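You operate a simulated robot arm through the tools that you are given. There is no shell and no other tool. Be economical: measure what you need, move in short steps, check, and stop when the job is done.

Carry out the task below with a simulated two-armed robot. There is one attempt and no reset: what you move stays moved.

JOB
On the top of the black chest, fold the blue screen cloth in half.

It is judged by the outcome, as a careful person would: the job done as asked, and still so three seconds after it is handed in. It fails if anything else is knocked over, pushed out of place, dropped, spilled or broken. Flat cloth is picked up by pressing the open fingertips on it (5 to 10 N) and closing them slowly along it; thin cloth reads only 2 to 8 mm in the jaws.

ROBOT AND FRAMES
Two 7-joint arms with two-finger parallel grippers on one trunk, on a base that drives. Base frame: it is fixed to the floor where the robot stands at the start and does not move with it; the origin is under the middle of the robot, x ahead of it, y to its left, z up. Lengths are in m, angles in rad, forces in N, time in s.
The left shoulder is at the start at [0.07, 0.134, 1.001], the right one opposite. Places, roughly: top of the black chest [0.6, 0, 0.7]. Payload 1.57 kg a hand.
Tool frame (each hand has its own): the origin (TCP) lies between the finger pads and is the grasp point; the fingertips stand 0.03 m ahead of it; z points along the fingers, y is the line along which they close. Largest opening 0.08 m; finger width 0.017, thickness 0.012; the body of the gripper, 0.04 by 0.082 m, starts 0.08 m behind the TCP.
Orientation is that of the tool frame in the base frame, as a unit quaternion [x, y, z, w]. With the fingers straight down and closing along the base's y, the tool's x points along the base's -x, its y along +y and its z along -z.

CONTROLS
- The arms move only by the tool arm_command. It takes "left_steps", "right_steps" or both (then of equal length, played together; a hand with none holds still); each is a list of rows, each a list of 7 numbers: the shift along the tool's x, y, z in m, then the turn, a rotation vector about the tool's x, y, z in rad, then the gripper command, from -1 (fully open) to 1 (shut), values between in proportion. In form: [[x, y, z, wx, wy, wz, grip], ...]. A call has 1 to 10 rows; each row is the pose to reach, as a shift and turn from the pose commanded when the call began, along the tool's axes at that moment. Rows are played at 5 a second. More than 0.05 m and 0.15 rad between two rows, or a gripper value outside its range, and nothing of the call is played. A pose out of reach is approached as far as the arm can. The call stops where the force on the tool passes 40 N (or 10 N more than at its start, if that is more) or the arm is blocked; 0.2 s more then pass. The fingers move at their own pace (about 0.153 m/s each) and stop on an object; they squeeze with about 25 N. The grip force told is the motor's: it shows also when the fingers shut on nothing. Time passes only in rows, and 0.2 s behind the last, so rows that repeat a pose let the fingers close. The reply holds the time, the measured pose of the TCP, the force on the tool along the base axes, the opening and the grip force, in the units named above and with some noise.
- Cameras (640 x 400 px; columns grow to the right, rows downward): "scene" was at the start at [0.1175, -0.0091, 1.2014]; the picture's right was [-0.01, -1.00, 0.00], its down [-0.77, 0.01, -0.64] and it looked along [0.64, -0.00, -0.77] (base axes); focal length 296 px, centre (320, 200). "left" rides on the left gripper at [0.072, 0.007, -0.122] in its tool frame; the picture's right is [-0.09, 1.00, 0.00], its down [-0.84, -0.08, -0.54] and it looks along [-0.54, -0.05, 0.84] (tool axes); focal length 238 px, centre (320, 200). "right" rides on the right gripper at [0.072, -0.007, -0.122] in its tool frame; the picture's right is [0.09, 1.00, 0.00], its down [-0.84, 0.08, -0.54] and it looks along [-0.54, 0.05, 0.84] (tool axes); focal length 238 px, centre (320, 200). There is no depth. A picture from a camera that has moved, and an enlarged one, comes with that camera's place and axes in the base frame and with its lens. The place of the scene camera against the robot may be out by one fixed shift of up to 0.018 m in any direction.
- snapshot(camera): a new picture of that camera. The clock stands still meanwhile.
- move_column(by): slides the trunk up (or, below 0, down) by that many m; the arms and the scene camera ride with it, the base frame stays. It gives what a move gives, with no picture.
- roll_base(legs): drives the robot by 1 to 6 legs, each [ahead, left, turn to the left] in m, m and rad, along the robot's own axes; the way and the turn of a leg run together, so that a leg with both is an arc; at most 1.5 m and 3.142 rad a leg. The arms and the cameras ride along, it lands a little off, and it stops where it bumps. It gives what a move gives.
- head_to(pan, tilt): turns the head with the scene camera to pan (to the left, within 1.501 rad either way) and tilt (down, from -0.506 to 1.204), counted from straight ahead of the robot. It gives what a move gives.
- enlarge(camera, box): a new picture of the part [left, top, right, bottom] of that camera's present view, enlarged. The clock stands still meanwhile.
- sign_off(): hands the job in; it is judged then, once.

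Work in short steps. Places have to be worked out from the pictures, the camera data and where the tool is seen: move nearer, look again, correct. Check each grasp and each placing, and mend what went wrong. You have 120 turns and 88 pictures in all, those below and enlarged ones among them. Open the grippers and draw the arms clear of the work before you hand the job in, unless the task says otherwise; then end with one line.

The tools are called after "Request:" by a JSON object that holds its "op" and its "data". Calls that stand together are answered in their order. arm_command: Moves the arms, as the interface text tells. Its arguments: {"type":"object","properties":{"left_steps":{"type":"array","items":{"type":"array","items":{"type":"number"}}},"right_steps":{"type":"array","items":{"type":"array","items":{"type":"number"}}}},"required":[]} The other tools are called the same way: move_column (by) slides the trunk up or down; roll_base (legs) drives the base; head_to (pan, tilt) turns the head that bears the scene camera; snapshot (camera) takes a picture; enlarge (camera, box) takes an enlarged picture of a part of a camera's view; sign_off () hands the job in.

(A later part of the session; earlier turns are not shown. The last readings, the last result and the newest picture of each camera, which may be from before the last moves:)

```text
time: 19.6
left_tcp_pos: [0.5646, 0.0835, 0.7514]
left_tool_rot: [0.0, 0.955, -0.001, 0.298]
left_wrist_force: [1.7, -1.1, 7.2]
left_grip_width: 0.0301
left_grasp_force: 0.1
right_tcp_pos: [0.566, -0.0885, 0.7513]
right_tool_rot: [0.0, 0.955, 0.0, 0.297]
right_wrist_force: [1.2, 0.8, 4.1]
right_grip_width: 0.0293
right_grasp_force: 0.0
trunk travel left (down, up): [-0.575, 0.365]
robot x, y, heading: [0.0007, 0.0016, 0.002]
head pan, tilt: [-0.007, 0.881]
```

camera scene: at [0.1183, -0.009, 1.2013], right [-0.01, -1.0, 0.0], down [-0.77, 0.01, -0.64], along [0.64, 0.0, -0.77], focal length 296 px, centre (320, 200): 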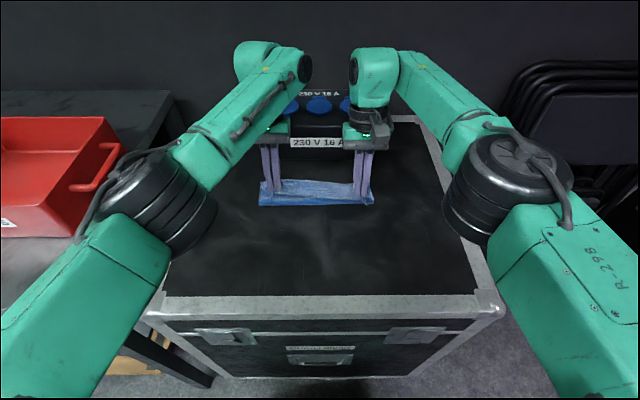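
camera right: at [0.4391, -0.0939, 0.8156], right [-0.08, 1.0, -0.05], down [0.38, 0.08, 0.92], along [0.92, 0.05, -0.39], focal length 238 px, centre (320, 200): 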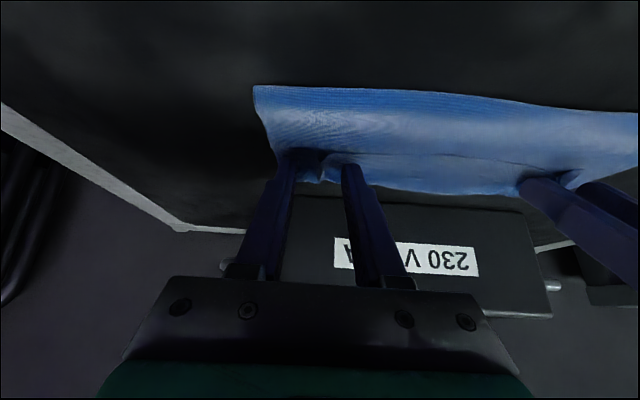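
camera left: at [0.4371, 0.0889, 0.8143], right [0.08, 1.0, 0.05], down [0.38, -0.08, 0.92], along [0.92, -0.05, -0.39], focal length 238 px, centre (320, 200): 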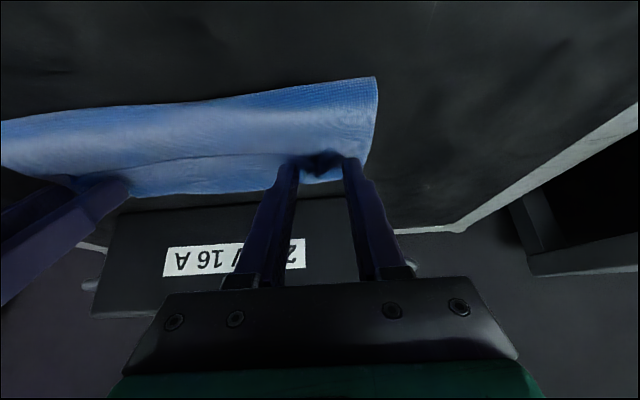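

Contact reads 7 N on the left and 4 N on the right. I'll add a touch on the right and close both slowly.

Request:
{"op": "arm_command", "data": {"left_steps": [[0, 0, 0.0002, 0, 0, 0, 0.25], [0, 0, 0.0002, 0, 0, 0, 0.35], [0, 0, 0.0002, 0, 0, 0, 0.45], [0, 0, 0.0002, 0, 0, 0, 0.55], [0, 0, 0.0002, 0, 0, 0, 0.65], [0, 0, 0.0002, 0, 0, 0, 0.75], [0, 0, 0.0002, 0, 0, 0, 0.85], [0, 0, 0.0002, 0, 0, 0, 0.95], [0, 0, 0.0002, 0, 0, 0, 1], [0, 0, 0.0002, 0, 0, 0, 1]], "right_steps": [[0.0004, 0, 0.0007, 0, 0, 0, 0.25], [0.0004, 0, 0.0007, 0, 0, 0, 0.35], [0.0004, 0, 0.0007, 0, 0, 0, 0.45], [0.0004, 0, 0.0007, 0, 0, 0, 0.55], [0.0004, 0, 0.0007, 0, 0, 0, 0.65], [0.0004, 0, 0.0007, 0, 0, 0, 0.75], [0.0004, 0, 0.0007, 0, 0, 0, 0.85], [0.0004, 0, 0.0007, 0, 0, 0, 0.95], [0.0004, 0, 0.0007, 0, 0, 0, 1], [0.0004, 0, 0.0007, 0, 0, 0, 1]]}}

Request:
{"op": "snapshot", "data": {"camera": "left"}}

Request:
{"op": "snapshot", "data": {"camera": "right"}}

```text
time: 21.8
left_tcp_pos: [0.5638, 0.0841, 0.7514]
left_tool_rot: [0.0, 0.955, -0.001, 0.297]
left_wrist_force: [-1.0, -4.3, 9.5]
left_grip_width: 0.0027
left_grasp_force: 23.4
right_tcp_pos: [0.5629, -0.0891, 0.7516]
right_tool_rot: [0.0, 0.954, 0.0, 0.298]
right_wrist_force: [1.3, 2.6, 13.7]
right_grip_width: 0.0001
right_grasp_force: 21.8
trunk travel left (down, up): [-0.575, 0.365]
robot x, y, heading: [-0.001, 0.0008, 0.001]
head pan, tilt: [-0.007, 0.881]
```

```text
52 pictures are left
camera left: at [0.4357, 0.0896, 0.8091], right [0.07, 1.0, 0.05], down [0.38, -0.08, 0.92], along [0.92, -0.05, -0.39], focal length 238 px, centre (320, 200)
```

left: 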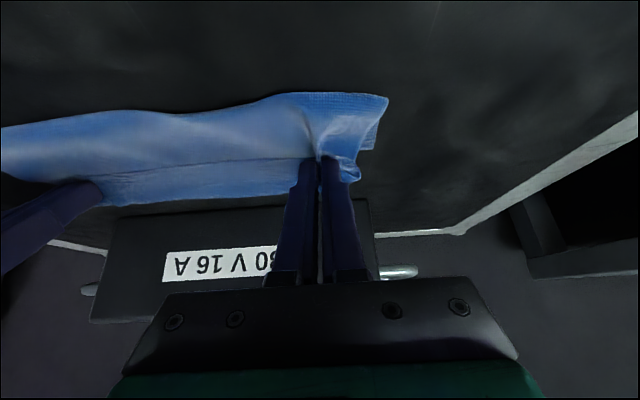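

```text
51 pictures are left
camera right: at [0.4348, -0.0945, 0.8111], right [-0.08, 1.0, -0.05], down [0.38, 0.08, 0.92], along [0.92, 0.05, -0.38], focal length 238 px, centre (320, 200)
```

right: 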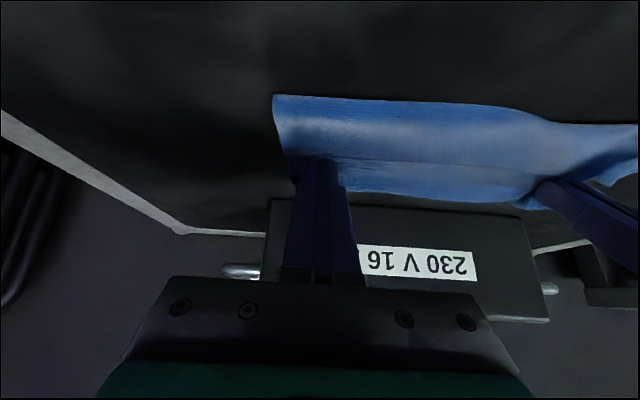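

The left hand holds something (2.7 mm) and the right closed on nothing. I'll lift both 2.5 cm to see which layers the left has.

Request:
{"op": "arm_command", "data": {"left_steps": [[-0.007, 0, -0.0103, 0, 0, 0, 1], [-0.0141, 0, -0.0206, 0, 0, 0, 1]], "right_steps": [[-0.0141, 0, -0.0206, 0, 0, 0, 1], [-0.0283, 0, -0.0413, 0, 0, 0, 1]]}}

Request:
{"op": "snapshot", "data": {"camera": "left"}}

Request:
{"op": "enlarge", "data": {"camera": "right", "box": [200, 20, 640, 295]}}

Request:
{"op": "enlarge", "data": {"camera": "scene", "box": [220, 130, 420, 255]}}

```text
time: 22.4
left_tcp_pos: [0.5653, 0.0844, 0.7738]
left_tool_rot: [-0.001, 0.955, 0.0, 0.295]
left_wrist_force: [0.0, -0.6, -0.5]
left_grip_width: 0.0027
left_grasp_force: 24.1
right_tcp_pos: [0.5655, -0.0884, 0.7969]
right_tool_rot: [-0.001, 0.956, 0.001, 0.295]
right_wrist_force: [-0.6, 0.0, -0.4]
right_grip_width: 0.0
right_grasp_force: 21.3
trunk travel left (down, up): [-0.575, 0.365]
robot x, y, heading: [-0.0012, -0.0011, -0.003]
head pan, tilt: [-0.007, 0.881]
```

```text
50 pictures are left
camera left: at [0.4364, 0.09, 0.8328], right [0.07, 1.0, 0.05], down [0.39, -0.08, 0.92], along [0.92, -0.05, -0.39], focal length 238 px, centre (320, 200)
```

left: 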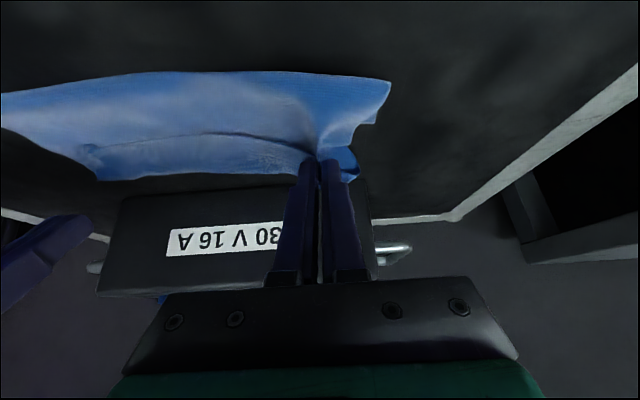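

```text
1.45 times, centred on (420, 158) of right
camera zoom: at [0.437, -0.0936, 0.8588], right [-0.08, 1.0, -0.05], down [0.39, 0.08, 0.92], along [0.92, 0.05, -0.39], focal length 347 px, centre (174, 262)
```

zoom: 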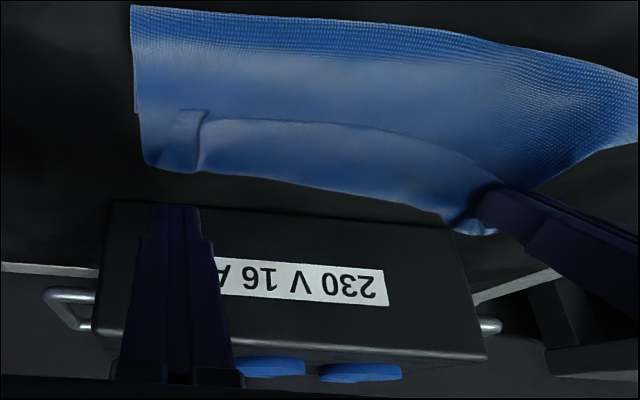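

```text
3.20 times, centred on (320, 192) of scene
camera zoom: at [0.1165, -0.0092, 1.2013], right [-0.01, -1.0, 0.0], down [-0.77, 0.01, -0.64], along [0.64, 0.0, -0.77], focal length 948 px, centre (320, 224)
```

zoom: 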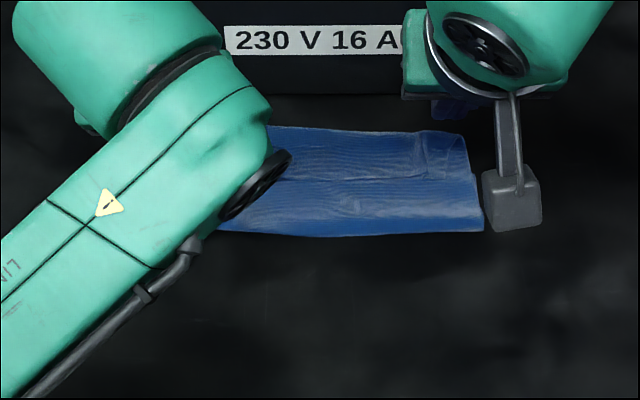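

The left pinch appears to include the layer under the hem, so I'll set it back down, release, and lift clear to plan a cleaner grasp of the hem only.

Request:
{"op": "arm_command", "data": {"left_steps": [[0.0125, 0, 0.0182, 0, 0, 0, 1], [0.0125, 0, 0.0182, 0, 0, 0, 0.5], [0.0125, 0, 0.0182, 0, 0, 0, 0.2], [-0.005, 0, -0.007, 0, 0, 0, 0.2], [-0.02, 0.02, -0.035, 0, 0.1, 0, 0.2], [-0.02, 0.06, -0.07, 0, 0.2, 0, 0.2], [0.0, 0.1, -0.1, 0, 0.3, 0, 0.2]], "right_steps": [[0, 0, 0, 0, 0, 0, 0.5], [0, 0, -0.01, 0, 0, 0, 0.2], [0, 0, -0.01, 0, 0, 0, 0.2], [0, 0, -0.02, 0, 0, 0, 0.2], [0, -0.02, -0.03, 0, 0.1, 0, 0.2], [0, -0.06, -0.05, 0, 0.2, 0, 0.2], [0.02, -0.1, -0.08, 0, 0.3, 0, 0.2]]}}

Request:
{"op": "enlarge", "data": {"camera": "scene", "box": [240, 150, 400, 250]}}

Request:
{"op": "snapshot", "data": {"camera": "left"}}

Request:
{"op": "snapshot", "data": {"camera": "right"}}

```text
refused: row 6 steps farther than a row can; nothing moved
```

```text
4.00 times, centred on (320, 200) of scene
camera zoom: at [0.1165, -0.0092, 1.2013], right [-0.01, -1.0, 0.0], down [-0.77, 0.01, -0.64], along [0.64, 0.0, -0.77], focal length 1185 px, centre (320, 200)
```

zoom: 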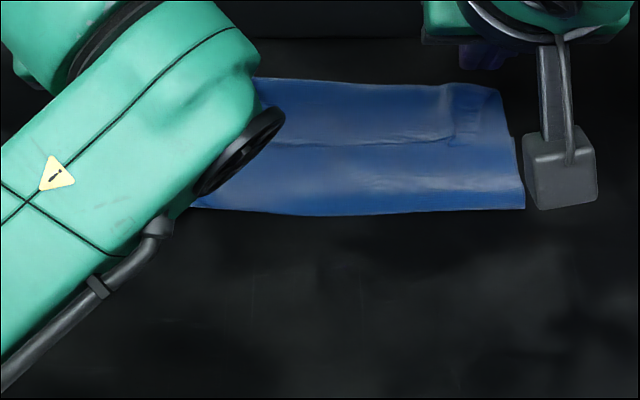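

```text
46 pictures are left
camera left: at [0.4364, 0.09, 0.8328], right [0.07, 1.0, 0.05], down [0.39, -0.08, 0.92], along [0.92, -0.05, -0.39], focal length 238 px, centre (320, 200)
```

left: 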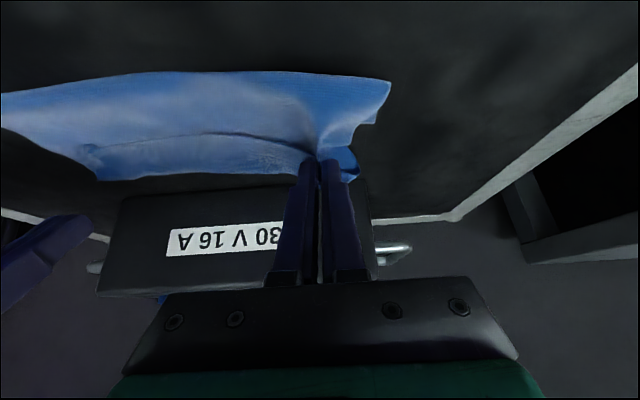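

```text
45 pictures are left
camera right: at [0.437, -0.0936, 0.8588], right [-0.08, 1.0, -0.05], down [0.39, 0.08, 0.92], along [0.92, 0.05, -0.39], focal length 238 px, centre (320, 200)
```

right: 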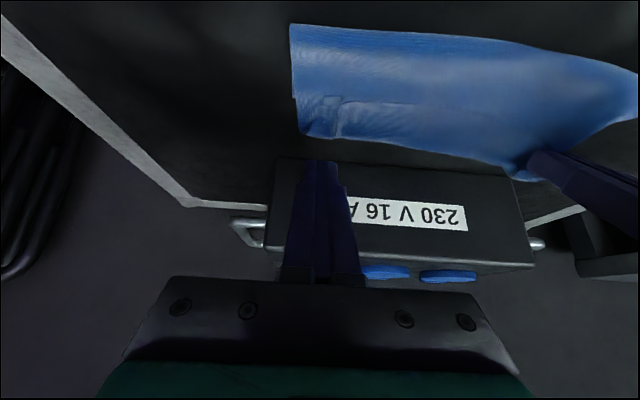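

The row steps were too big, so nothing moved. I'll send the same release with smaller steps.

Request:
{"op": "arm_command", "data": {"left_steps": [[0.0125, 0, 0.0182, 0, 0, 0, 1], [0.0125, 0, 0.0182, 0, 0, 0, 0.5], [0.0125, 0, 0.0182, 0, 0, 0, 0.2], [-0.005, 0, -0.007, 0, 0, 0, 0.2], [-0.02, 0.02, -0.03, 0, 0.1, 0, 0.2], [-0.02, 0.045, -0.06, 0, 0.2, 0, 0.2], [-0.01, 0.07, -0.09, 0, 0.3, 0, 0.2], [0.0, 0.1, -0.11, 0, 0.3, 0, 0.2]], "right_steps": [[0, 0, 0, 0, 0, 0, 0.5], [0, 0, -0.01, 0, 0, 0, 0.2], [0, 0, -0.01, 0, 0, 0, 0.2], [0, 0, -0.02, 0, 0, 0, 0.2], [0, -0.02, -0.03, 0, 0.1, 0, 0.2], [0, -0.045, -0.05, 0, 0.2, 0, 0.2], [0.01, -0.07, -0.07, 0, 0.3, 0, 0.2], [0.02, -0.1, -0.09, 0, 0.3, 0, 0.2]]}}

Request:
{"op": "enlarge", "data": {"camera": "scene", "box": [240, 150, 400, 250]}}

Request:
{"op": "snapshot", "data": {"camera": "left"}}

Request:
{"op": "snapshot", "data": {"camera": "right"}}

```text
time: 24.2
left_tcp_pos: [0.5038, 0.1833, 0.8642]
left_tool_rot: [0.0, 0.989, 0.0, 0.15]
left_wrist_force: [0.2, -0.5, 0.7]
left_grip_width: 0.032
left_grasp_force: 0.0
right_tcp_pos: [0.4981, -0.1878, 0.8655]
right_tool_rot: [0.0, 0.989, 0.0, 0.151]
right_wrist_force: [0.8, 0.9, 0.5]
right_grip_width: 0.032
right_grasp_force: 0.1
trunk travel left (down, up): [-0.575, 0.365]
robot x, y, heading: [-0.0009, -0.0023, -0.005]
head pan, tilt: [-0.007, 0.881]
```

```text
4.00 times, centred on (320, 200) of scene
camera zoom: at [0.1151, -0.0099, 1.2017], right [-0.01, -1.0, 0.0], down [-0.77, 0.01, -0.64], along [0.64, 0.0, -0.77], focal length 1185 px, centre (320, 200)
```

zoom: 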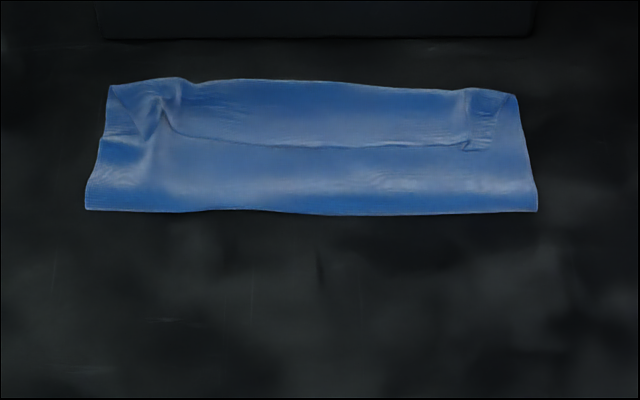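

```text
43 pictures are left
camera left: at [0.3993, 0.1889, 0.9592], right [0.09, 1.0, 0.03], down [0.64, -0.08, 0.77], along [0.76, -0.05, -0.64], focal length 238 px, centre (320, 200)
```

left: 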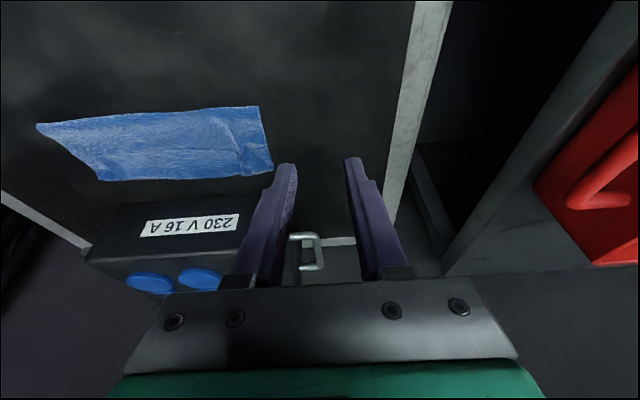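

```text
42 pictures are left
camera right: at [0.392, -0.1936, 0.9617], right [-0.09, 1.0, -0.03], down [0.64, 0.08, 0.77], along [0.77, 0.05, -0.64], focal length 238 px, centre (320, 200)
```

right: 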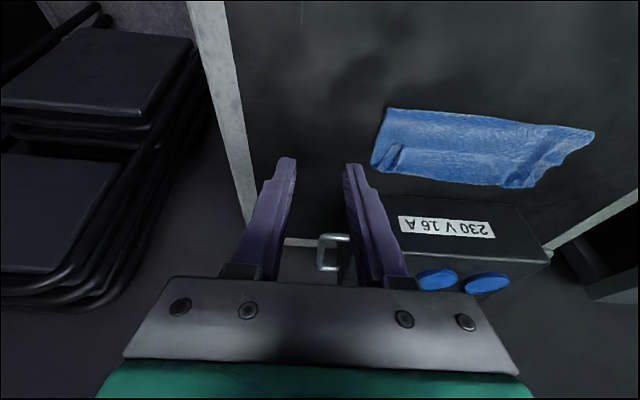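

I'll grip the hem edge with the jaws closing along x instead: the robot-side finger stays fixed at the hem edge while the far finger drags the hem against it. First I'll straighten the hands and turn them 90°, cameras outward.

Request:
{"op": "arm_command", "data": {"left_steps": [[0, 0, 0, 0, 0.1, 0, 0.2], [0, 0, 0, 0, 0.2, 0, 0.2], [0, 0, 0, 0, 0.3, 0, 0.2]], "right_steps": [[0, 0, 0, 0, 0.1, 0, 0.2], [0, 0, 0, 0, 0.2, 0, 0.2], [0, 0, 0, 0, 0.3, 0, 0.2]]}}

Request:
{"op": "arm_command", "data": {"left_steps": [[0, 0, 0, 0, 0, 0.15, 0.4], [0, 0, 0, 0, 0, 0.3, 0.4], [0, 0, 0, 0, 0, 0.45, 0.4], [0, 0, 0, 0, 0, 0.6, 0.4], [0, 0, 0, 0, 0, 0.75, 0.4], [0, 0, 0, 0, 0, 0.9, 0.4], [0, 0, 0, 0, 0, 1.05, 0.4], [0, 0, 0, 0, 0, 1.2, 0.4], [0, 0, 0, 0, 0, 1.35, 0.4], [0, 0, 0, 0, 0, 1.5, 0.4]], "right_steps": [[0, 0, 0, 0, 0, -0.15, 0.4], [0, 0, 0, 0, 0, -0.3, 0.4], [0, 0, 0, 0, 0, -0.45, 0.4], [0, 0, 0, 0, 0, -0.6, 0.4], [0, 0, 0, 0, 0, -0.75, 0.4], [0, 0, 0, 0, 0, -0.9, 0.4], [0, 0, 0, 0, 0, -1.05, 0.4], [0, 0, 0, 0, 0, -1.2, 0.4], [0, 0, 0, 0, 0, -1.35, 0.4], [0, 0, 0, 0, 0, -1.5, 0.4]]}}

Request:
{"op": "snapshot", "data": {"camera": "left"}}

Request:
{"op": "snapshot", "data": {"camera": "right"}}

```text
time: 25.0
left_tcp_pos: [0.5048, 0.1846, 0.8635]
left_tool_rot: [-0.001, 1.0, 0.0, -0.002]
left_wrist_force: [0.6, 0.2, -0.2]
left_grip_width: 0.0319
left_grasp_force: 0.0
right_tcp_pos: [0.5003, -0.1878, 0.8624]
right_tool_rot: [0.0, 1.0, 0.0, -0.002]
right_wrist_force: [-0.1, -0.5, 0.0]
right_grip_width: 0.0321
right_grasp_force: 0.0
trunk travel left (down, up): [-0.575, 0.365]
robot x, y, heading: [0.0012, 0.0005, -0.003]
head pan, tilt: [-0.007, 0.881]
```

```text
time: 27.2
left_tcp_pos: [0.5039, 0.1823, 0.8648]
left_tool_rot: [0.682, 0.731, 0.0, 0.0]
left_wrist_force: [0.0, -0.3, -0.3]
left_grip_width: 0.0239
left_grasp_force: 0.0
right_tcp_pos: [0.2589, -0.0677, 0.9004]
right_tool_rot: [-0.656, 0.754, 0.003, 0.021]
right_wrist_force: [-0.3, -1.7, 0.4]
right_grip_width: 0.0241
right_grasp_force: 0.0
right hand out of reach, approached as far as the arm can: row 3, 4, 5, 6, 7, 8, 9, 10
trunk travel left (down, up): [-0.575, 0.365]
robot x, y, heading: [0.0002, 0.0009, 0.002]
head pan, tilt: [-0.007, 0.881]
```

```text
41 pictures are left
camera left: at [0.5061, 0.2529, 0.9849], right [1.0, -0.02, 0.0], down [-0.02, -0.84, 0.54], along [-0.01, -0.54, -0.84], focal length 238 px, centre (320, 200)
```

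left: 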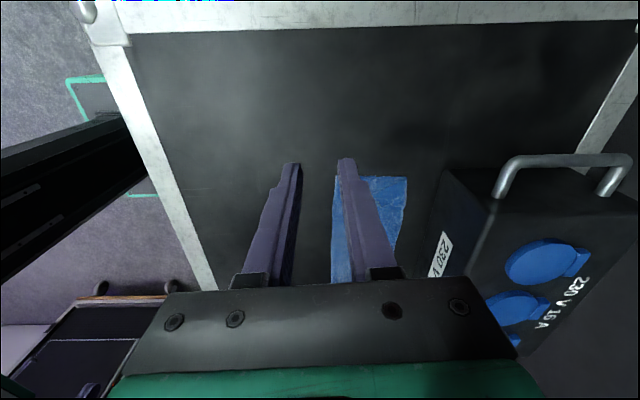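

```text
40 pictures are left
camera right: at [0.2515, -0.1425, 1.0205], right [-1.0, 0.04, -0.03], down [0.02, 0.82, 0.57], along [0.05, 0.57, -0.82], focal length 238 px, centre (320, 200)
```

right: 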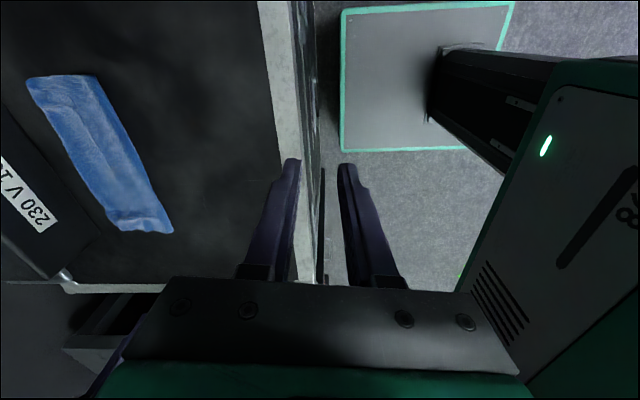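

The right wrist couldn't turn that way and the hand wandered back towards the body; nothing was touched. I'll bring it back out to the side while turning it the other way.

Request:
{"op": "arm_command", "data": {"right_steps": [[0.012, -0.015, 0, 0, 0, 0.14, 0.4], [0.024, -0.03, 0, 0, 0, 0.28, 0.4], [0.036, -0.045, 0, 0, 0, 0.42, 0.4], [0.048, -0.06, 0, 0, 0, 0.56, 0.4], [0.06, -0.075, 0, 0, 0, 0.7, 0.4], [0.072, -0.09, 0, 0, 0, 0.84, 0.4], [0.084, -0.105, 0, 0, 0, 0.98, 0.4], [0.096, -0.12, 0, 0, 0, 1.12, 0.4], [0.108, -0.135, 0, 0, 0, 1.26, 0.4], [0.12, -0.15, 0, 0, 0, 1.4, 0.4]]}}

```text
time: 29.4
left_tcp_pos: [0.5039, 0.1841, 0.8635]
left_tool_rot: [0.681, 0.732, 0.001, 0.0]
left_wrist_force: [0.0, -0.3, 0.0]
left_grip_width: 0.0241
left_grasp_force: 0.2
right_tcp_pos: [0.3874, -0.2079, 0.8976]
right_tool_rot: [-0.016, 1.0, 0.015, 0.014]
right_wrist_force: [-0.1, -0.3, 1.0]
right_grip_width: 0.0241
right_grasp_force: 0.0
trunk travel left (down, up): [-0.575, 0.365]
robot x, y, heading: [0.0011, -0.0011, 0.0]
head pan, tilt: [-0.007, 0.881]
```

The right hand is back upright. I'll turn it the opposite way, camera towards the middle.

Request:
{"op": "arm_command", "data": {"right_steps": [[-0.005, 0, 0, 0, 0, 0.15, 0.4], [-0.01, 0, 0, 0, 0, 0.3, 0.4], [-0.015, 0, 0, 0, 0, 0.45, 0.4], [-0.02, 0, 0, 0, 0, 0.6, 0.4], [-0.025, 0, 0, 0, 0, 0.75, 0.4], [-0.03, 0, 0, 0, 0, 0.9, 0.4], [-0.035, 0, 0, 0, 0, 1.05, 0.4], [-0.04, 0, 0, 0, 0, 1.2, 0.4], [-0.05, 0, 0, 0, 0, 1.35, 0.4], [-0.06, 0, 0, 0, 0, 1.5, 0.4]]}}

Request:
{"op": "snapshot", "data": {"camera": "right"}}

```text
time: 31.6
left_tcp_pos: [0.5044, 0.1843, 0.8632]
left_tool_rot: [0.682, 0.731, 0.0, 0.0]
left_wrist_force: [0.0, -0.5, 0.2]
left_grip_width: 0.0241
left_grasp_force: 0.0
right_tcp_pos: [0.4473, -0.2059, 0.8991]
right_tool_rot: [0.67, 0.742, 0.02, 0.0]
right_wrist_force: [-0.2, -0.8, 0.5]
right_grip_width: 0.024
right_grasp_force: 0.1
trunk travel left (down, up): [-0.575, 0.365]
robot x, y, heading: [0.0012, -0.0006, -0.003]
head pan, tilt: [-0.007, 0.881]
```

```text
39 pictures are left
camera right: at [0.4297, -0.1364, 1.0224], right [0.98, 0.19, 0.03], down [0.15, -0.84, 0.52], along [0.13, -0.51, -0.85], focal length 238 px, centre (320, 200)
```

right: 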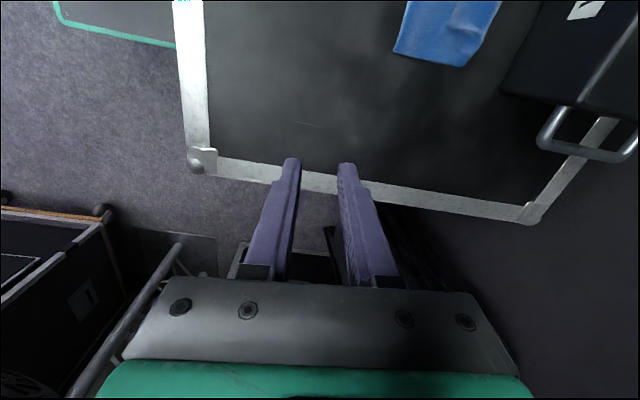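

That turn worked. I'll bring both hands over the hem edge (left y 0.072, right y −0.085) at z 0.80 and look.

Request:
{"op": "arm_command", "data": {"left_steps": [[-0.029, 0.017, 0.012, 0, 0, 0, 0.4], [-0.058, 0.034, 0.024, 0, 0, 0, 0.4], [-0.087, 0.051, 0.036, 0, 0, 0, 0.4], [-0.1165, 0.069, 0.05, 0, 0, 0, 0.4], [-0.1165, 0.069, 0.063, 0, 0, 0, 0.4]], "right_steps": [[0.02, 0.03, 0.02, 0, 0, 0, 0.4], [0.045, 0.06, 0.04, 0, 0, 0, 0.4], [0.068, 0.09, 0.06, 0, 0, 0, 0.4], [0.09, 0.12, 0.08, 0, 0, 0, 0.4], [0.107, 0.145, 0.099, 0, 0, 0, 0.4]]}}

Request:
{"op": "enlarge", "data": {"camera": "left", "box": [160, 50, 480, 250]}}

Request:
{"op": "enlarge", "data": {"camera": "right", "box": [160, 50, 480, 250]}}

Request:
{"op": "enlarge", "data": {"camera": "scene", "box": [220, 100, 420, 225]}}

```text
time: 32.8
left_tcp_pos: [0.582, 0.0743, 0.7995]
left_tool_rot: [0.682, 0.732, -0.001, 0.0]
left_wrist_force: [1.0, 0.9, -1.0]
left_grip_width: 0.0242
left_grasp_force: 0.1
right_tcp_pos: [0.582, -0.0784, 0.8067]
right_tool_rot: [0.668, 0.744, 0.02, 0.001]
right_wrist_force: [0.2, 0.6, -0.1]
right_grip_width: 0.0241
right_grasp_force: 0.0
trunk travel left (down, up): [-0.575, 0.365]
robot x, y, heading: [-0.0016, 0.0008, 0.001]
head pan, tilt: [-0.007, 0.881]
```

```text
2.00 times, centred on (320, 150) of left
camera zoom: at [0.5834, 0.145, 0.92], right [1.0, -0.02, 0.0], down [-0.02, -0.84, 0.54], along [-0.01, -0.54, -0.84], focal length 477 px, centre (320, 300)
```

zoom: 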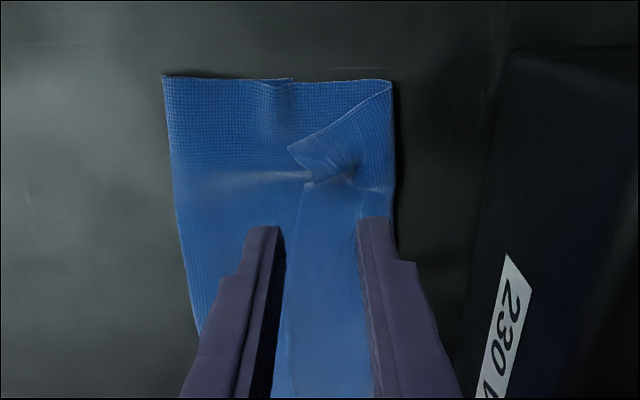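

```text
2.00 times, centred on (320, 150) of right
camera zoom: at [0.5635, -0.0102, 0.9305], right [0.98, 0.2, 0.03], down [0.15, -0.84, 0.52], along [0.13, -0.51, -0.85], focal length 477 px, centre (320, 300)
```

zoom: 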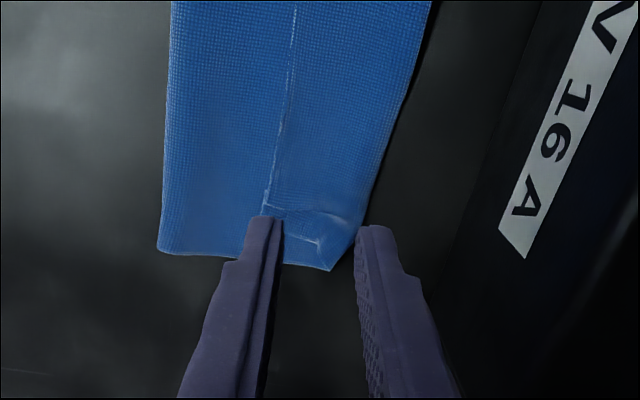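

```text
3.20 times, centred on (320, 162) of scene
camera zoom: at [0.1179, -0.0067, 1.2014], right [-0.01, -1.0, 0.0], down [-0.77, 0.0, -0.64], along [0.64, -0.01, -0.77], focal length 948 px, centre (320, 320)
```

zoom: 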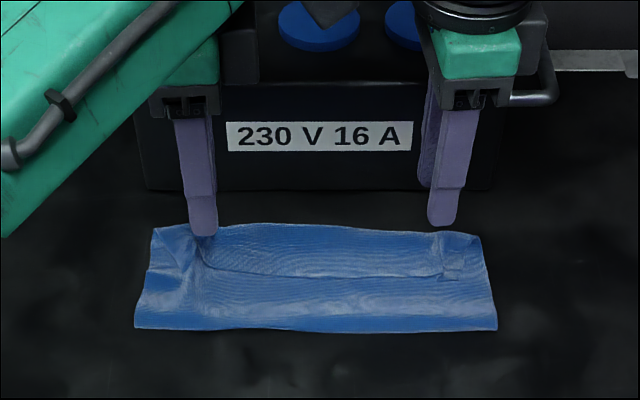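

The hem is clearly on top, with its edge at about x 0.574 on the left and 0.562 on the right. I'll line up so the robot-side fingers sit just behind that edge and lower to just above contact.

Request:
{"op": "arm_command", "data": {"left_steps": [[-0.0045, 0.0017, 0.015, 0, 0, 0, 0.4], [-0.0045, 0.0017, 0.03, 0, 0, 0, 0.4], [-0.0045, 0.0017, 0.0425, 0, 0, 0, 0.4]], "right_steps": [[0.0064, -0.0093, 0.02, 0, 0, 0, 0.4], [0.0064, -0.0093, 0.038, 0, 0, 0, 0.4], [0.0064, -0.0093, 0.0497, 0, 0, 0, 0.4]]}}

Request:
{"op": "enlarge", "data": {"camera": "left", "box": [160, 50, 480, 250]}}

Request:
{"op": "enlarge", "data": {"camera": "right", "box": [160, 50, 480, 250]}}

```text
time: 33.6
left_tcp_pos: [0.5803, 0.068, 0.7579]
left_tool_rot: [0.681, 0.732, 0.001, -0.001]
left_wrist_force: [0.2, 0.1, 0.6]
left_grip_width: 0.0241
left_grasp_force: 0.0
right_tcp_pos: [0.5734, -0.0712, 0.7565]
right_tool_rot: [0.669, 0.743, 0.02, -0.001]
right_wrist_force: [0.0, -0.5, 0.6]
right_grip_width: 0.0242
right_grasp_force: 0.1
trunk travel left (down, up): [-0.575, 0.365]
robot x, y, heading: [0.0011, 0.0005, 0.003]
head pan, tilt: [-0.007, 0.881]
```

```text
2.00 times, centred on (320, 150) of left
camera zoom: at [0.584, 0.1392, 0.8784], right [1.0, -0.02, 0.0], down [-0.02, -0.84, 0.54], along [-0.01, -0.54, -0.84], focal length 477 px, centre (320, 300)
```

zoom: 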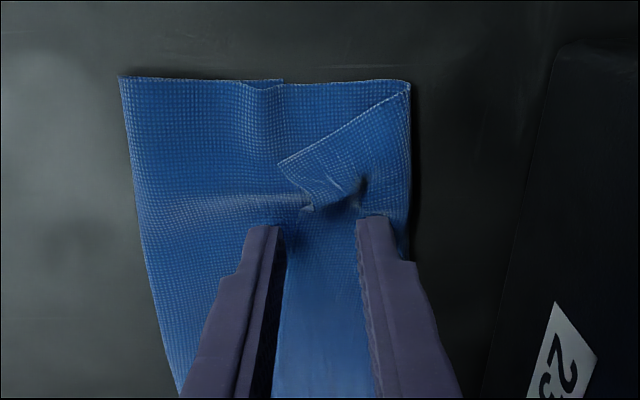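

```text
2.00 times, centred on (320, 150) of right
camera zoom: at [0.5561, -0.004, 0.8807], right [0.98, 0.19, 0.03], down [0.15, -0.84, 0.52], along [0.13, -0.51, -0.85], focal length 477 px, centre (320, 300)
```

zoom: 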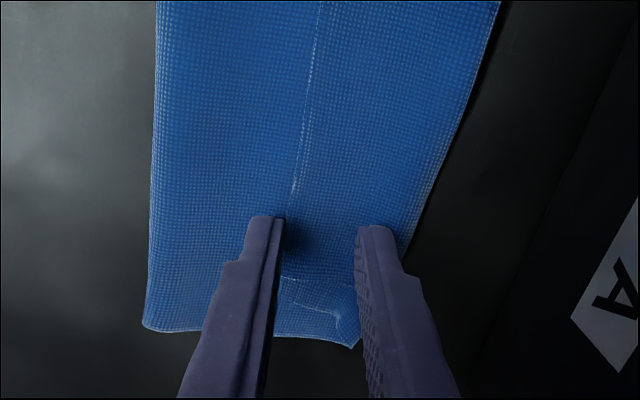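

The right is aligned exactly; the left edge lies about 8 mm inside the near finger, so I'll shift the left 4 mm forward. Then both go down to contact.

Request:
{"op": "arm_command", "data": {"left_steps": [[0, 0.004, 0.003, 0, 0, 0, 0.4], [0, 0.004, 0.006, 0, 0, 0, 0.4], [0, 0.004, 0.0075, 0, 0, 0, 0.4]], "right_steps": [[0, 0, 0.003, 0, 0, 0, 0.4], [0, 0, 0.005, 0, 0, 0, 0.4], [0, 0, 0.006, 0, 0, 0, 0.4]]}}

```text
time: 34.4
left_tcp_pos: [0.5847, 0.068, 0.7534]
left_tool_rot: [0.682, 0.732, 0.002, 0.002]
left_wrist_force: [-0.8, -0.9, 4.5]
left_grip_width: 0.0241
left_grasp_force: 0.0
right_tcp_pos: [0.572, -0.0736, 0.7529]
right_tool_rot: [0.67, 0.742, 0.021, 0.001]
right_wrist_force: [0.5, 1.4, 10.4]
right_grip_width: 0.0227
right_grasp_force: 0.0
trunk travel left (down, up): [-0.575, 0.365]
robot x, y, heading: [-0.0017, 0.0015, 0.006]
head pan, tilt: [-0.007, 0.881]
```

Both are in contact, at about 4.5 N and 10 N. I'll close slowly while drifting back, so the robot-side fingers stay put and the far fingers drag the hem towards them.

Request:
{"op": "arm_command", "data": {"left_steps": [[0, -0.001, 0.0008, 0, 0, 0, 0.45], [0, -0.003, 0.0008, 0, 0, 0, 0.55], [0, -0.005, 0.0008, 0, 0, 0, 0.65], [0, -0.007, 0.0008, 0, 0, 0, 0.75], [0, -0.009, 0.0008, 0, 0, 0, 0.85], [0, -0.011, 0.0008, 0, 0, 0, 0.95], [0, -0.012, 0.0008, 0, 0, 0, 1], [0, -0.012, 0.0008, 0, 0, 0, 1], [0, -0.012, 0.0008, 0, 0, 0, 1]], "right_steps": [[0, -0.001, 0, 0, 0, 0, 0.45], [0, -0.003, 0, 0, 0, 0, 0.55], [0, -0.005, 0, 0, 0, 0, 0.65], [0, -0.007, 0, 0, 0, 0, 0.75], [0, -0.009, 0, 0, 0, 0, 0.85], [0, -0.011, 0, 0, 0, 0, 0.95], [0, -0.012, 0, 0, 0, 0, 1], [0, -0.012, 0, 0, 0, 0, 1], [0, -0.012, 0, 0, 0, 0, 1]]}}

Request:
{"op": "enlarge", "data": {"camera": "left", "box": [160, 50, 480, 250]}}

Request:
{"op": "enlarge", "data": {"camera": "right", "box": [160, 50, 480, 250]}}

```text
time: 36.4
left_tcp_pos: [0.573, 0.0683, 0.7528]
left_tool_rot: [0.682, 0.732, 0.001, 0.002]
left_wrist_force: [2.9, -2.0, 11.1]
left_grip_width: 0.002
left_grasp_force: 23.5
right_tcp_pos: [0.56, -0.0742, 0.7521]
right_tool_rot: [0.669, 0.743, 0.022, 0.0]
right_wrist_force: [3.6, 1.6, 12.7]
right_grip_width: 0.0002
right_grasp_force: 21.6
trunk travel left (down, up): [-0.575, 0.365]
robot x, y, heading: [0.0001, 0.0013, -0.001]
head pan, tilt: [-0.007, 0.881]
```

```text
2.00 times, centred on (320, 150) of left
camera zoom: at [0.5742, 0.1397, 0.8723], right [1.0, -0.02, 0.0], down [-0.02, -0.84, 0.54], along [-0.01, -0.54, -0.84], focal length 477 px, centre (320, 300)
```

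zoom: 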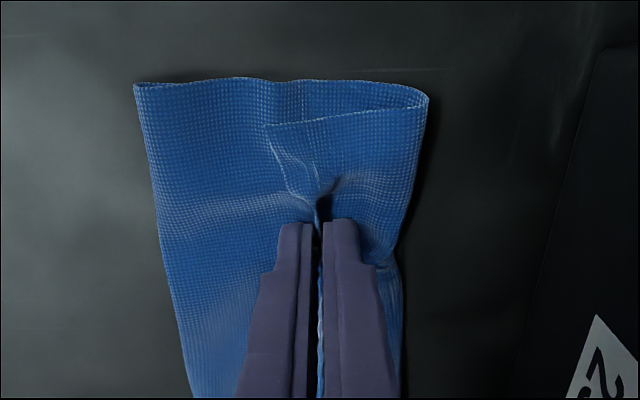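

```text
2.00 times, centred on (320, 150) of right
camera zoom: at [0.5417, -0.0057, 0.876], right [0.98, 0.19, 0.04], down [0.15, -0.84, 0.52], along [0.13, -0.51, -0.85], focal length 477 px, centre (320, 300)
```

zoom: 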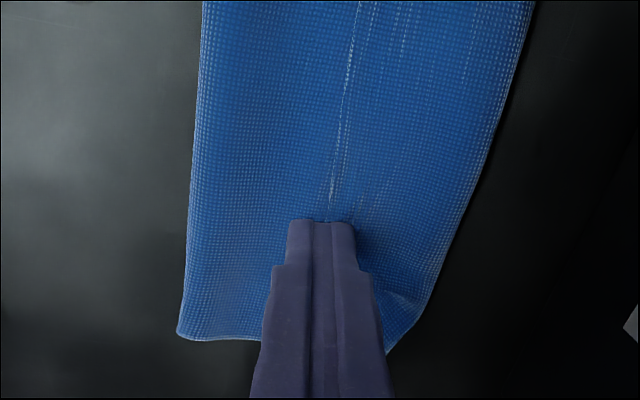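

The left has exactly the hem (2 mm). The right slid over it: that hand is tilted slightly, so its far finger pressed too little. I'll lift, level it, reopen and press again while the left holds still.

Request:
{"op": "arm_command", "data": {"right_steps": [[0, 0, -0.008, 0, 0, 0, 1], [0, 0.006, -0.008, 0.02, -0.015, 0, 0.25], [0, 0.012, -0.008, 0.04, -0.03, 0, 0.25], [0, 0.012, -0.008, 0.04, -0.03, 0, 0.25], [0, 0.012, -0.003, 0.04, -0.03, 0, 0.25], [0, 0.012, 0, 0.04, -0.03, 0, 0.25]]}}

Request:
{"op": "enlarge", "data": {"camera": "right", "box": [160, 50, 480, 250]}}

```text
time: 37.8
left_tcp_pos: [0.5726, 0.068, 0.7516]
left_tool_rot: [0.682, 0.732, 0.001, 0.001]
left_wrist_force: [-0.5, -0.4, 16.2]
left_grip_width: 0.0018
left_grasp_force: 23.7
right_tcp_pos: [0.5714, -0.075, 0.7514]
right_tool_rot: [0.669, 0.743, -0.005, -0.002]
right_wrist_force: [-0.8, 0.2, -0.6]
right_grip_width: 0.0299
right_grasp_force: 0.1
trunk travel left (down, up): [-0.575, 0.365]
robot x, y, heading: [-0.0003, -0.0012, -0.003]
head pan, tilt: [-0.007, 0.881]
```

```text
2.00 times, centred on (320, 150) of right
camera zoom: at [0.5579, -0.001, 0.8746], right [0.98, 0.2, -0.01], down [0.17, -0.82, 0.54], along [0.1, -0.54, -0.84], focal length 477 px, centre (320, 300)
```

zoom: 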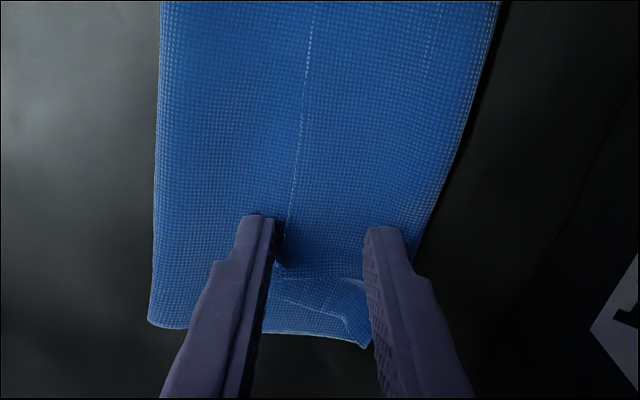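

Now the right hand is level and straddles the hem edge well, with no force yet. I'll press in small steps to find contact.

Request:
{"op": "arm_command", "data": {"right_steps": [[0, 0, 0.0015, 0, 0, 0, 0.25], [0, 0, 0.0025, 0, 0, 0, 0.25]]}}

```text
time: 38.4
left_tcp_pos: [0.5726, 0.0681, 0.7523]
left_tool_rot: [0.682, 0.732, 0.001, 0.003]
left_wrist_force: [2.1, -0.5, 9.6]
left_grip_width: 0.0018
left_grasp_force: 23.1
right_tcp_pos: [0.5718, -0.0746, 0.7515]
right_tool_rot: [0.669, 0.743, -0.003, -0.001]
right_wrist_force: [-1.6, 1.4, 11.5]
right_grip_width: 0.0299
right_grasp_force: 0.1
trunk travel left (down, up): [-0.575, 0.365]
robot x, y, heading: [0.0022, 0.0016, -0.001]
head pan, tilt: [-0.007, 0.881]
```

Contact is 11.5 N and level. I'll close slowly with the backward drift.

Request:
{"op": "arm_command", "data": {"right_steps": [[0, -0.001, 0.0003, 0, 0, 0, 0.33], [0, -0.003, 0.0003, 0, 0, 0, 0.42], [0, -0.0045, 0.0003, 0, 0, 0, 0.51], [0, -0.006, 0.0003, 0, 0, 0, 0.6], [0, -0.0075, 0.0003, 0, 0, 0, 0.69], [0, -0.009, 0.0003, 0, 0, 0, 0.78], [0, -0.0105, 0.0003, 0, 0, 0, 0.87], [0, -0.012, 0.0003, 0, 0, 0, 0.95], [0, -0.012, 0.0003, 0, 0, 0, 1], [0, -0.012, 0.0003, 0, 0, 0, 1]]}}

Request:
{"op": "enlarge", "data": {"camera": "right", "box": [160, 50, 480, 250]}}

```text
time: 40.6
left_tcp_pos: [0.5729, 0.0681, 0.7526]
left_tool_rot: [0.681, 0.732, 0.001, 0.001]
left_wrist_force: [1.0, -0.7, 0.6]
left_grip_width: 0.0019
left_grasp_force: 23.5
right_tcp_pos: [0.5594, -0.0735, 0.7508]
right_tool_rot: [0.67, 0.743, -0.002, 0.0]
right_wrist_force: [5.7, -0.2, 31.2]
right_grip_width: 0.0025
right_grasp_force: 24.0
trunk travel left (down, up): [-0.575, 0.365]
robot x, y, heading: [-0.0013, -0.0001, 0.001]
head pan, tilt: [-0.007, 0.881]
```

```text
2.00 times, centred on (320, 150) of right
camera zoom: at [0.5451, -0.0014, 0.8736], right [0.98, 0.2, 0.0], down [0.17, -0.82, 0.54], along [0.1, -0.53, -0.84], focal length 477 px, centre (320, 300)
```

zoom: 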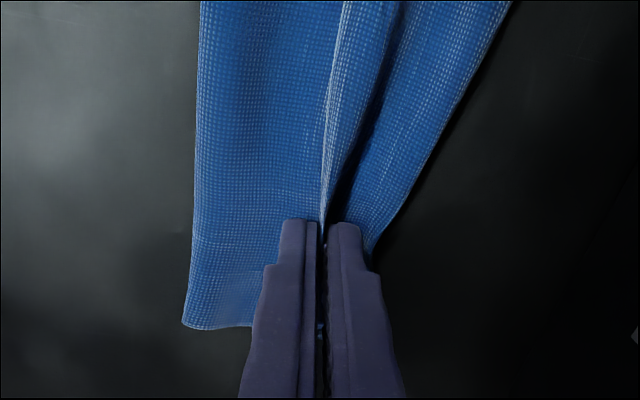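

Both hands now hold the hem edge (about 2 mm each). I'll lift and draw the edge back above the proper fold line (x about 0.48), so the lower half gets laid back down.

Request:
{"op": "arm_command", "data": {"left_steps": [[0, 0, -0.025, 0, 0, 0, 1], [0.0006, -0.01, -0.05, 0, 0, 0, 1], [0.002, -0.03, -0.07, 0, 0, 0, 1], [0.004, -0.06, -0.08, 0, 0, 0, 1], [0.0063, -0.09, -0.083, 0, 0, 0, 1]], "right_steps": [[0, 0, -0.025, 0, 0, 0, 1], [0.0009, -0.009, -0.05, 0, 0, 0, 1], [0.0026, -0.026, -0.07, 0, 0, 0, 1], [0.005, -0.052, -0.08, 0, 0, 0, 1], [0.0079, -0.0788, -0.083, 0, 0, 0, 1]]}}

Request:
{"op": "enlarge", "data": {"camera": "scene", "box": [200, 100, 440, 250]}}

Request:
{"op": "snapshot", "data": {"camera": "left"}}

Request:
{"op": "snapshot", "data": {"camera": "right"}}

```text
time: 41.8
left_tcp_pos: [0.483, 0.0676, 0.8348]
left_tool_rot: [0.681, 0.732, 0.0, 0.001]
left_wrist_force: [0.5, -1.1, 0.6]
left_grip_width: 0.0022
left_grasp_force: 23.6
right_tcp_pos: [0.4834, -0.0762, 0.8291]
right_tool_rot: [0.67, 0.743, -0.005, -0.001]
right_wrist_force: [-1.3, 0.9, -1.0]
right_grip_width: 0.0021
right_grasp_force: 23.6
trunk travel left (down, up): [-0.575, 0.365]
robot x, y, heading: [-0.0039, 0.0021, 0.001]
head pan, tilt: [-0.007, 0.881]
```

```text
2.67 times, centred on (320, 175) of scene
camera zoom: at [0.1162, -0.0089, 1.2015], right [-0.01, -1.0, 0.0], down [-0.77, 0.01, -0.64], along [0.64, -0.01, -0.77], focal length 790 px, centre (320, 267)
```

zoom: 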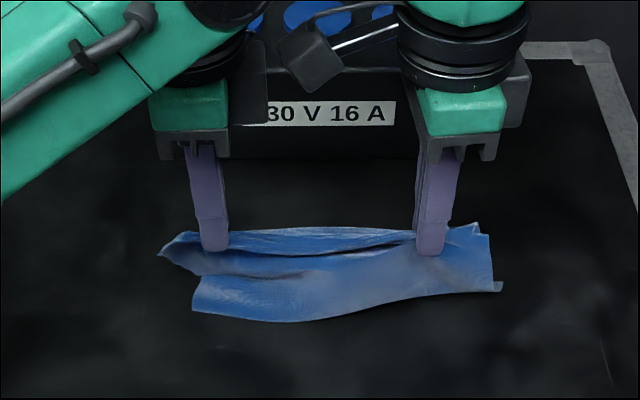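

```text
28 pictures are left
camera left: at [0.4852, 0.1389, 0.956], right [1.0, -0.02, 0.0], down [-0.02, -0.84, 0.54], along [-0.01, -0.54, -0.84], focal length 238 px, centre (320, 200)
```

left: 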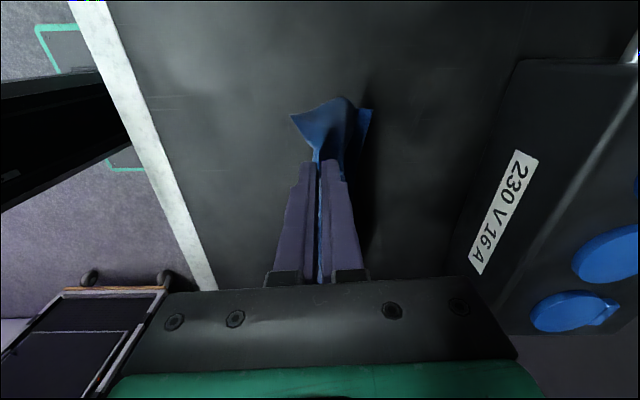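

```text
27 pictures are left
camera right: at [0.4694, -0.0038, 0.9523], right [0.98, 0.19, -0.01], down [0.17, -0.82, 0.54], along [0.1, -0.54, -0.84], focal length 238 px, centre (320, 200)
```

right: 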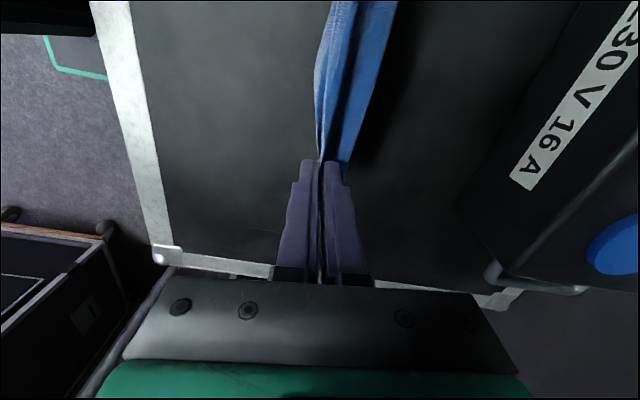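

No lower layer shows on the chest now, so the whole cloth seems to be hanging from the hands. I'll raise it to see how it hangs.

Request:
{"op": "arm_command", "data": {"left_steps": [[0, 0, -0.03, 0, 0, 0, 1], [0, 0, -0.06, 0, 0, 0, 1], [0, 0, -0.09, 0, 0, 0, 1], [0, 0, -0.12, 0, 0, 0, 1], [0, 0, -0.12, 0, 0, 0, 1]], "right_steps": [[0, 0, -0.03, 0, 0, 0, 1], [0, 0, -0.06, 0, 0, 0, 1], [0, 0, -0.09, 0, 0, 0, 1], [0, 0, -0.12, 0, 0, 0, 1], [0, 0, -0.12, 0, 0, 0, 1]]}}

Request:
{"op": "snapshot", "data": {"camera": "scene"}}

Request:
{"op": "snapshot", "data": {"camera": "left"}}

```text
time: 43.0
left_tcp_pos: [0.4828, 0.0659, 0.951]
left_tool_rot: [0.682, 0.732, -0.001, 0.0]
left_wrist_force: [0.2, 0.2, -0.2]
left_grip_width: 0.0018
left_grasp_force: 23.4
right_tcp_pos: [0.4862, -0.0744, 0.9509]
right_tool_rot: [0.67, 0.743, -0.006, -0.002]
right_wrist_force: [-0.3, 0.2, 1.2]
right_grip_width: 0.002
right_grasp_force: 23.9
trunk travel left (down, up): [-0.575, 0.365]
robot x, y, heading: [-0.0033, -0.0012, 0.0]
head pan, tilt: [-0.007, 0.881]
```

```text
26 pictures are left
camera scene: at [0.1183, -0.0092, 1.2013], right [-0.01, -1.0, 0.0], down [-0.77, 0.01, -0.64], along [0.64, 0.0, -0.77], focal length 296 px, centre (320, 200)
```

scene: 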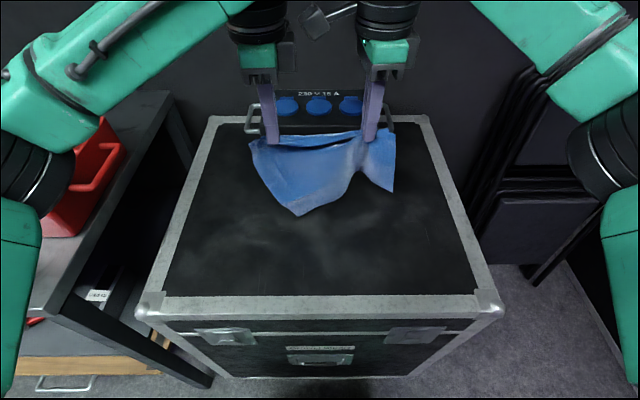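

```text
25 pictures are left
camera left: at [0.4848, 0.1379, 1.0708], right [1.0, -0.02, 0.0], down [-0.02, -0.84, 0.54], along [-0.01, -0.54, -0.84], focal length 238 px, centre (320, 200)
```

left: 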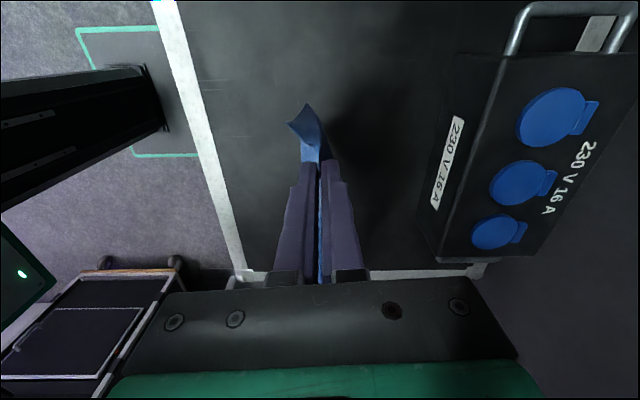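

The cloth hangs, but the right hand has caught more than the hem, since the right side hangs short. I'll zoom in.

Request:
{"op": "enlarge", "data": {"camera": "scene", "box": [235, 115, 411, 225]}}

Request:
{"op": "enlarge", "data": {"camera": "right", "box": [240, 0, 480, 200]}}

```text
3.64 times, centred on (323, 170) of scene
camera zoom: at [0.1183, -0.0092, 1.2013], right [-0.01, -1.0, 0.0], down [-0.77, 0.01, -0.64], along [0.64, 0.0, -0.77], focal length 1077 px, centre (309, 309)
```

zoom: 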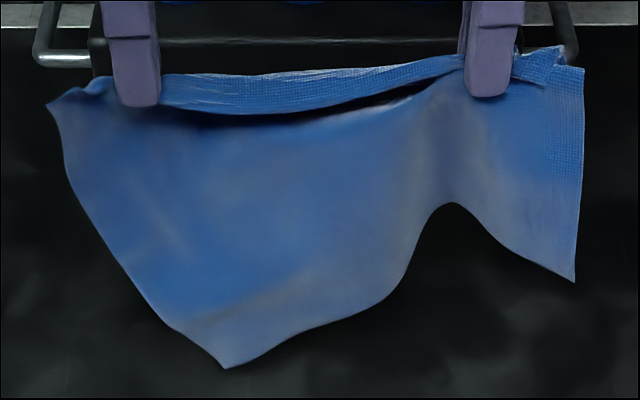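

```text
2.00 times, centred on (360, 100) of right
camera zoom: at [0.4736, -0.0027, 1.0734], right [0.98, 0.2, -0.01], down [0.17, -0.82, 0.54], along [0.1, -0.53, -0.84], focal length 477 px, centre (240, 400)
```

zoom: 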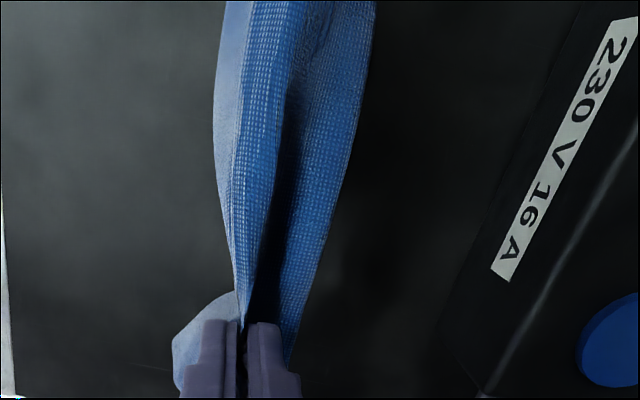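

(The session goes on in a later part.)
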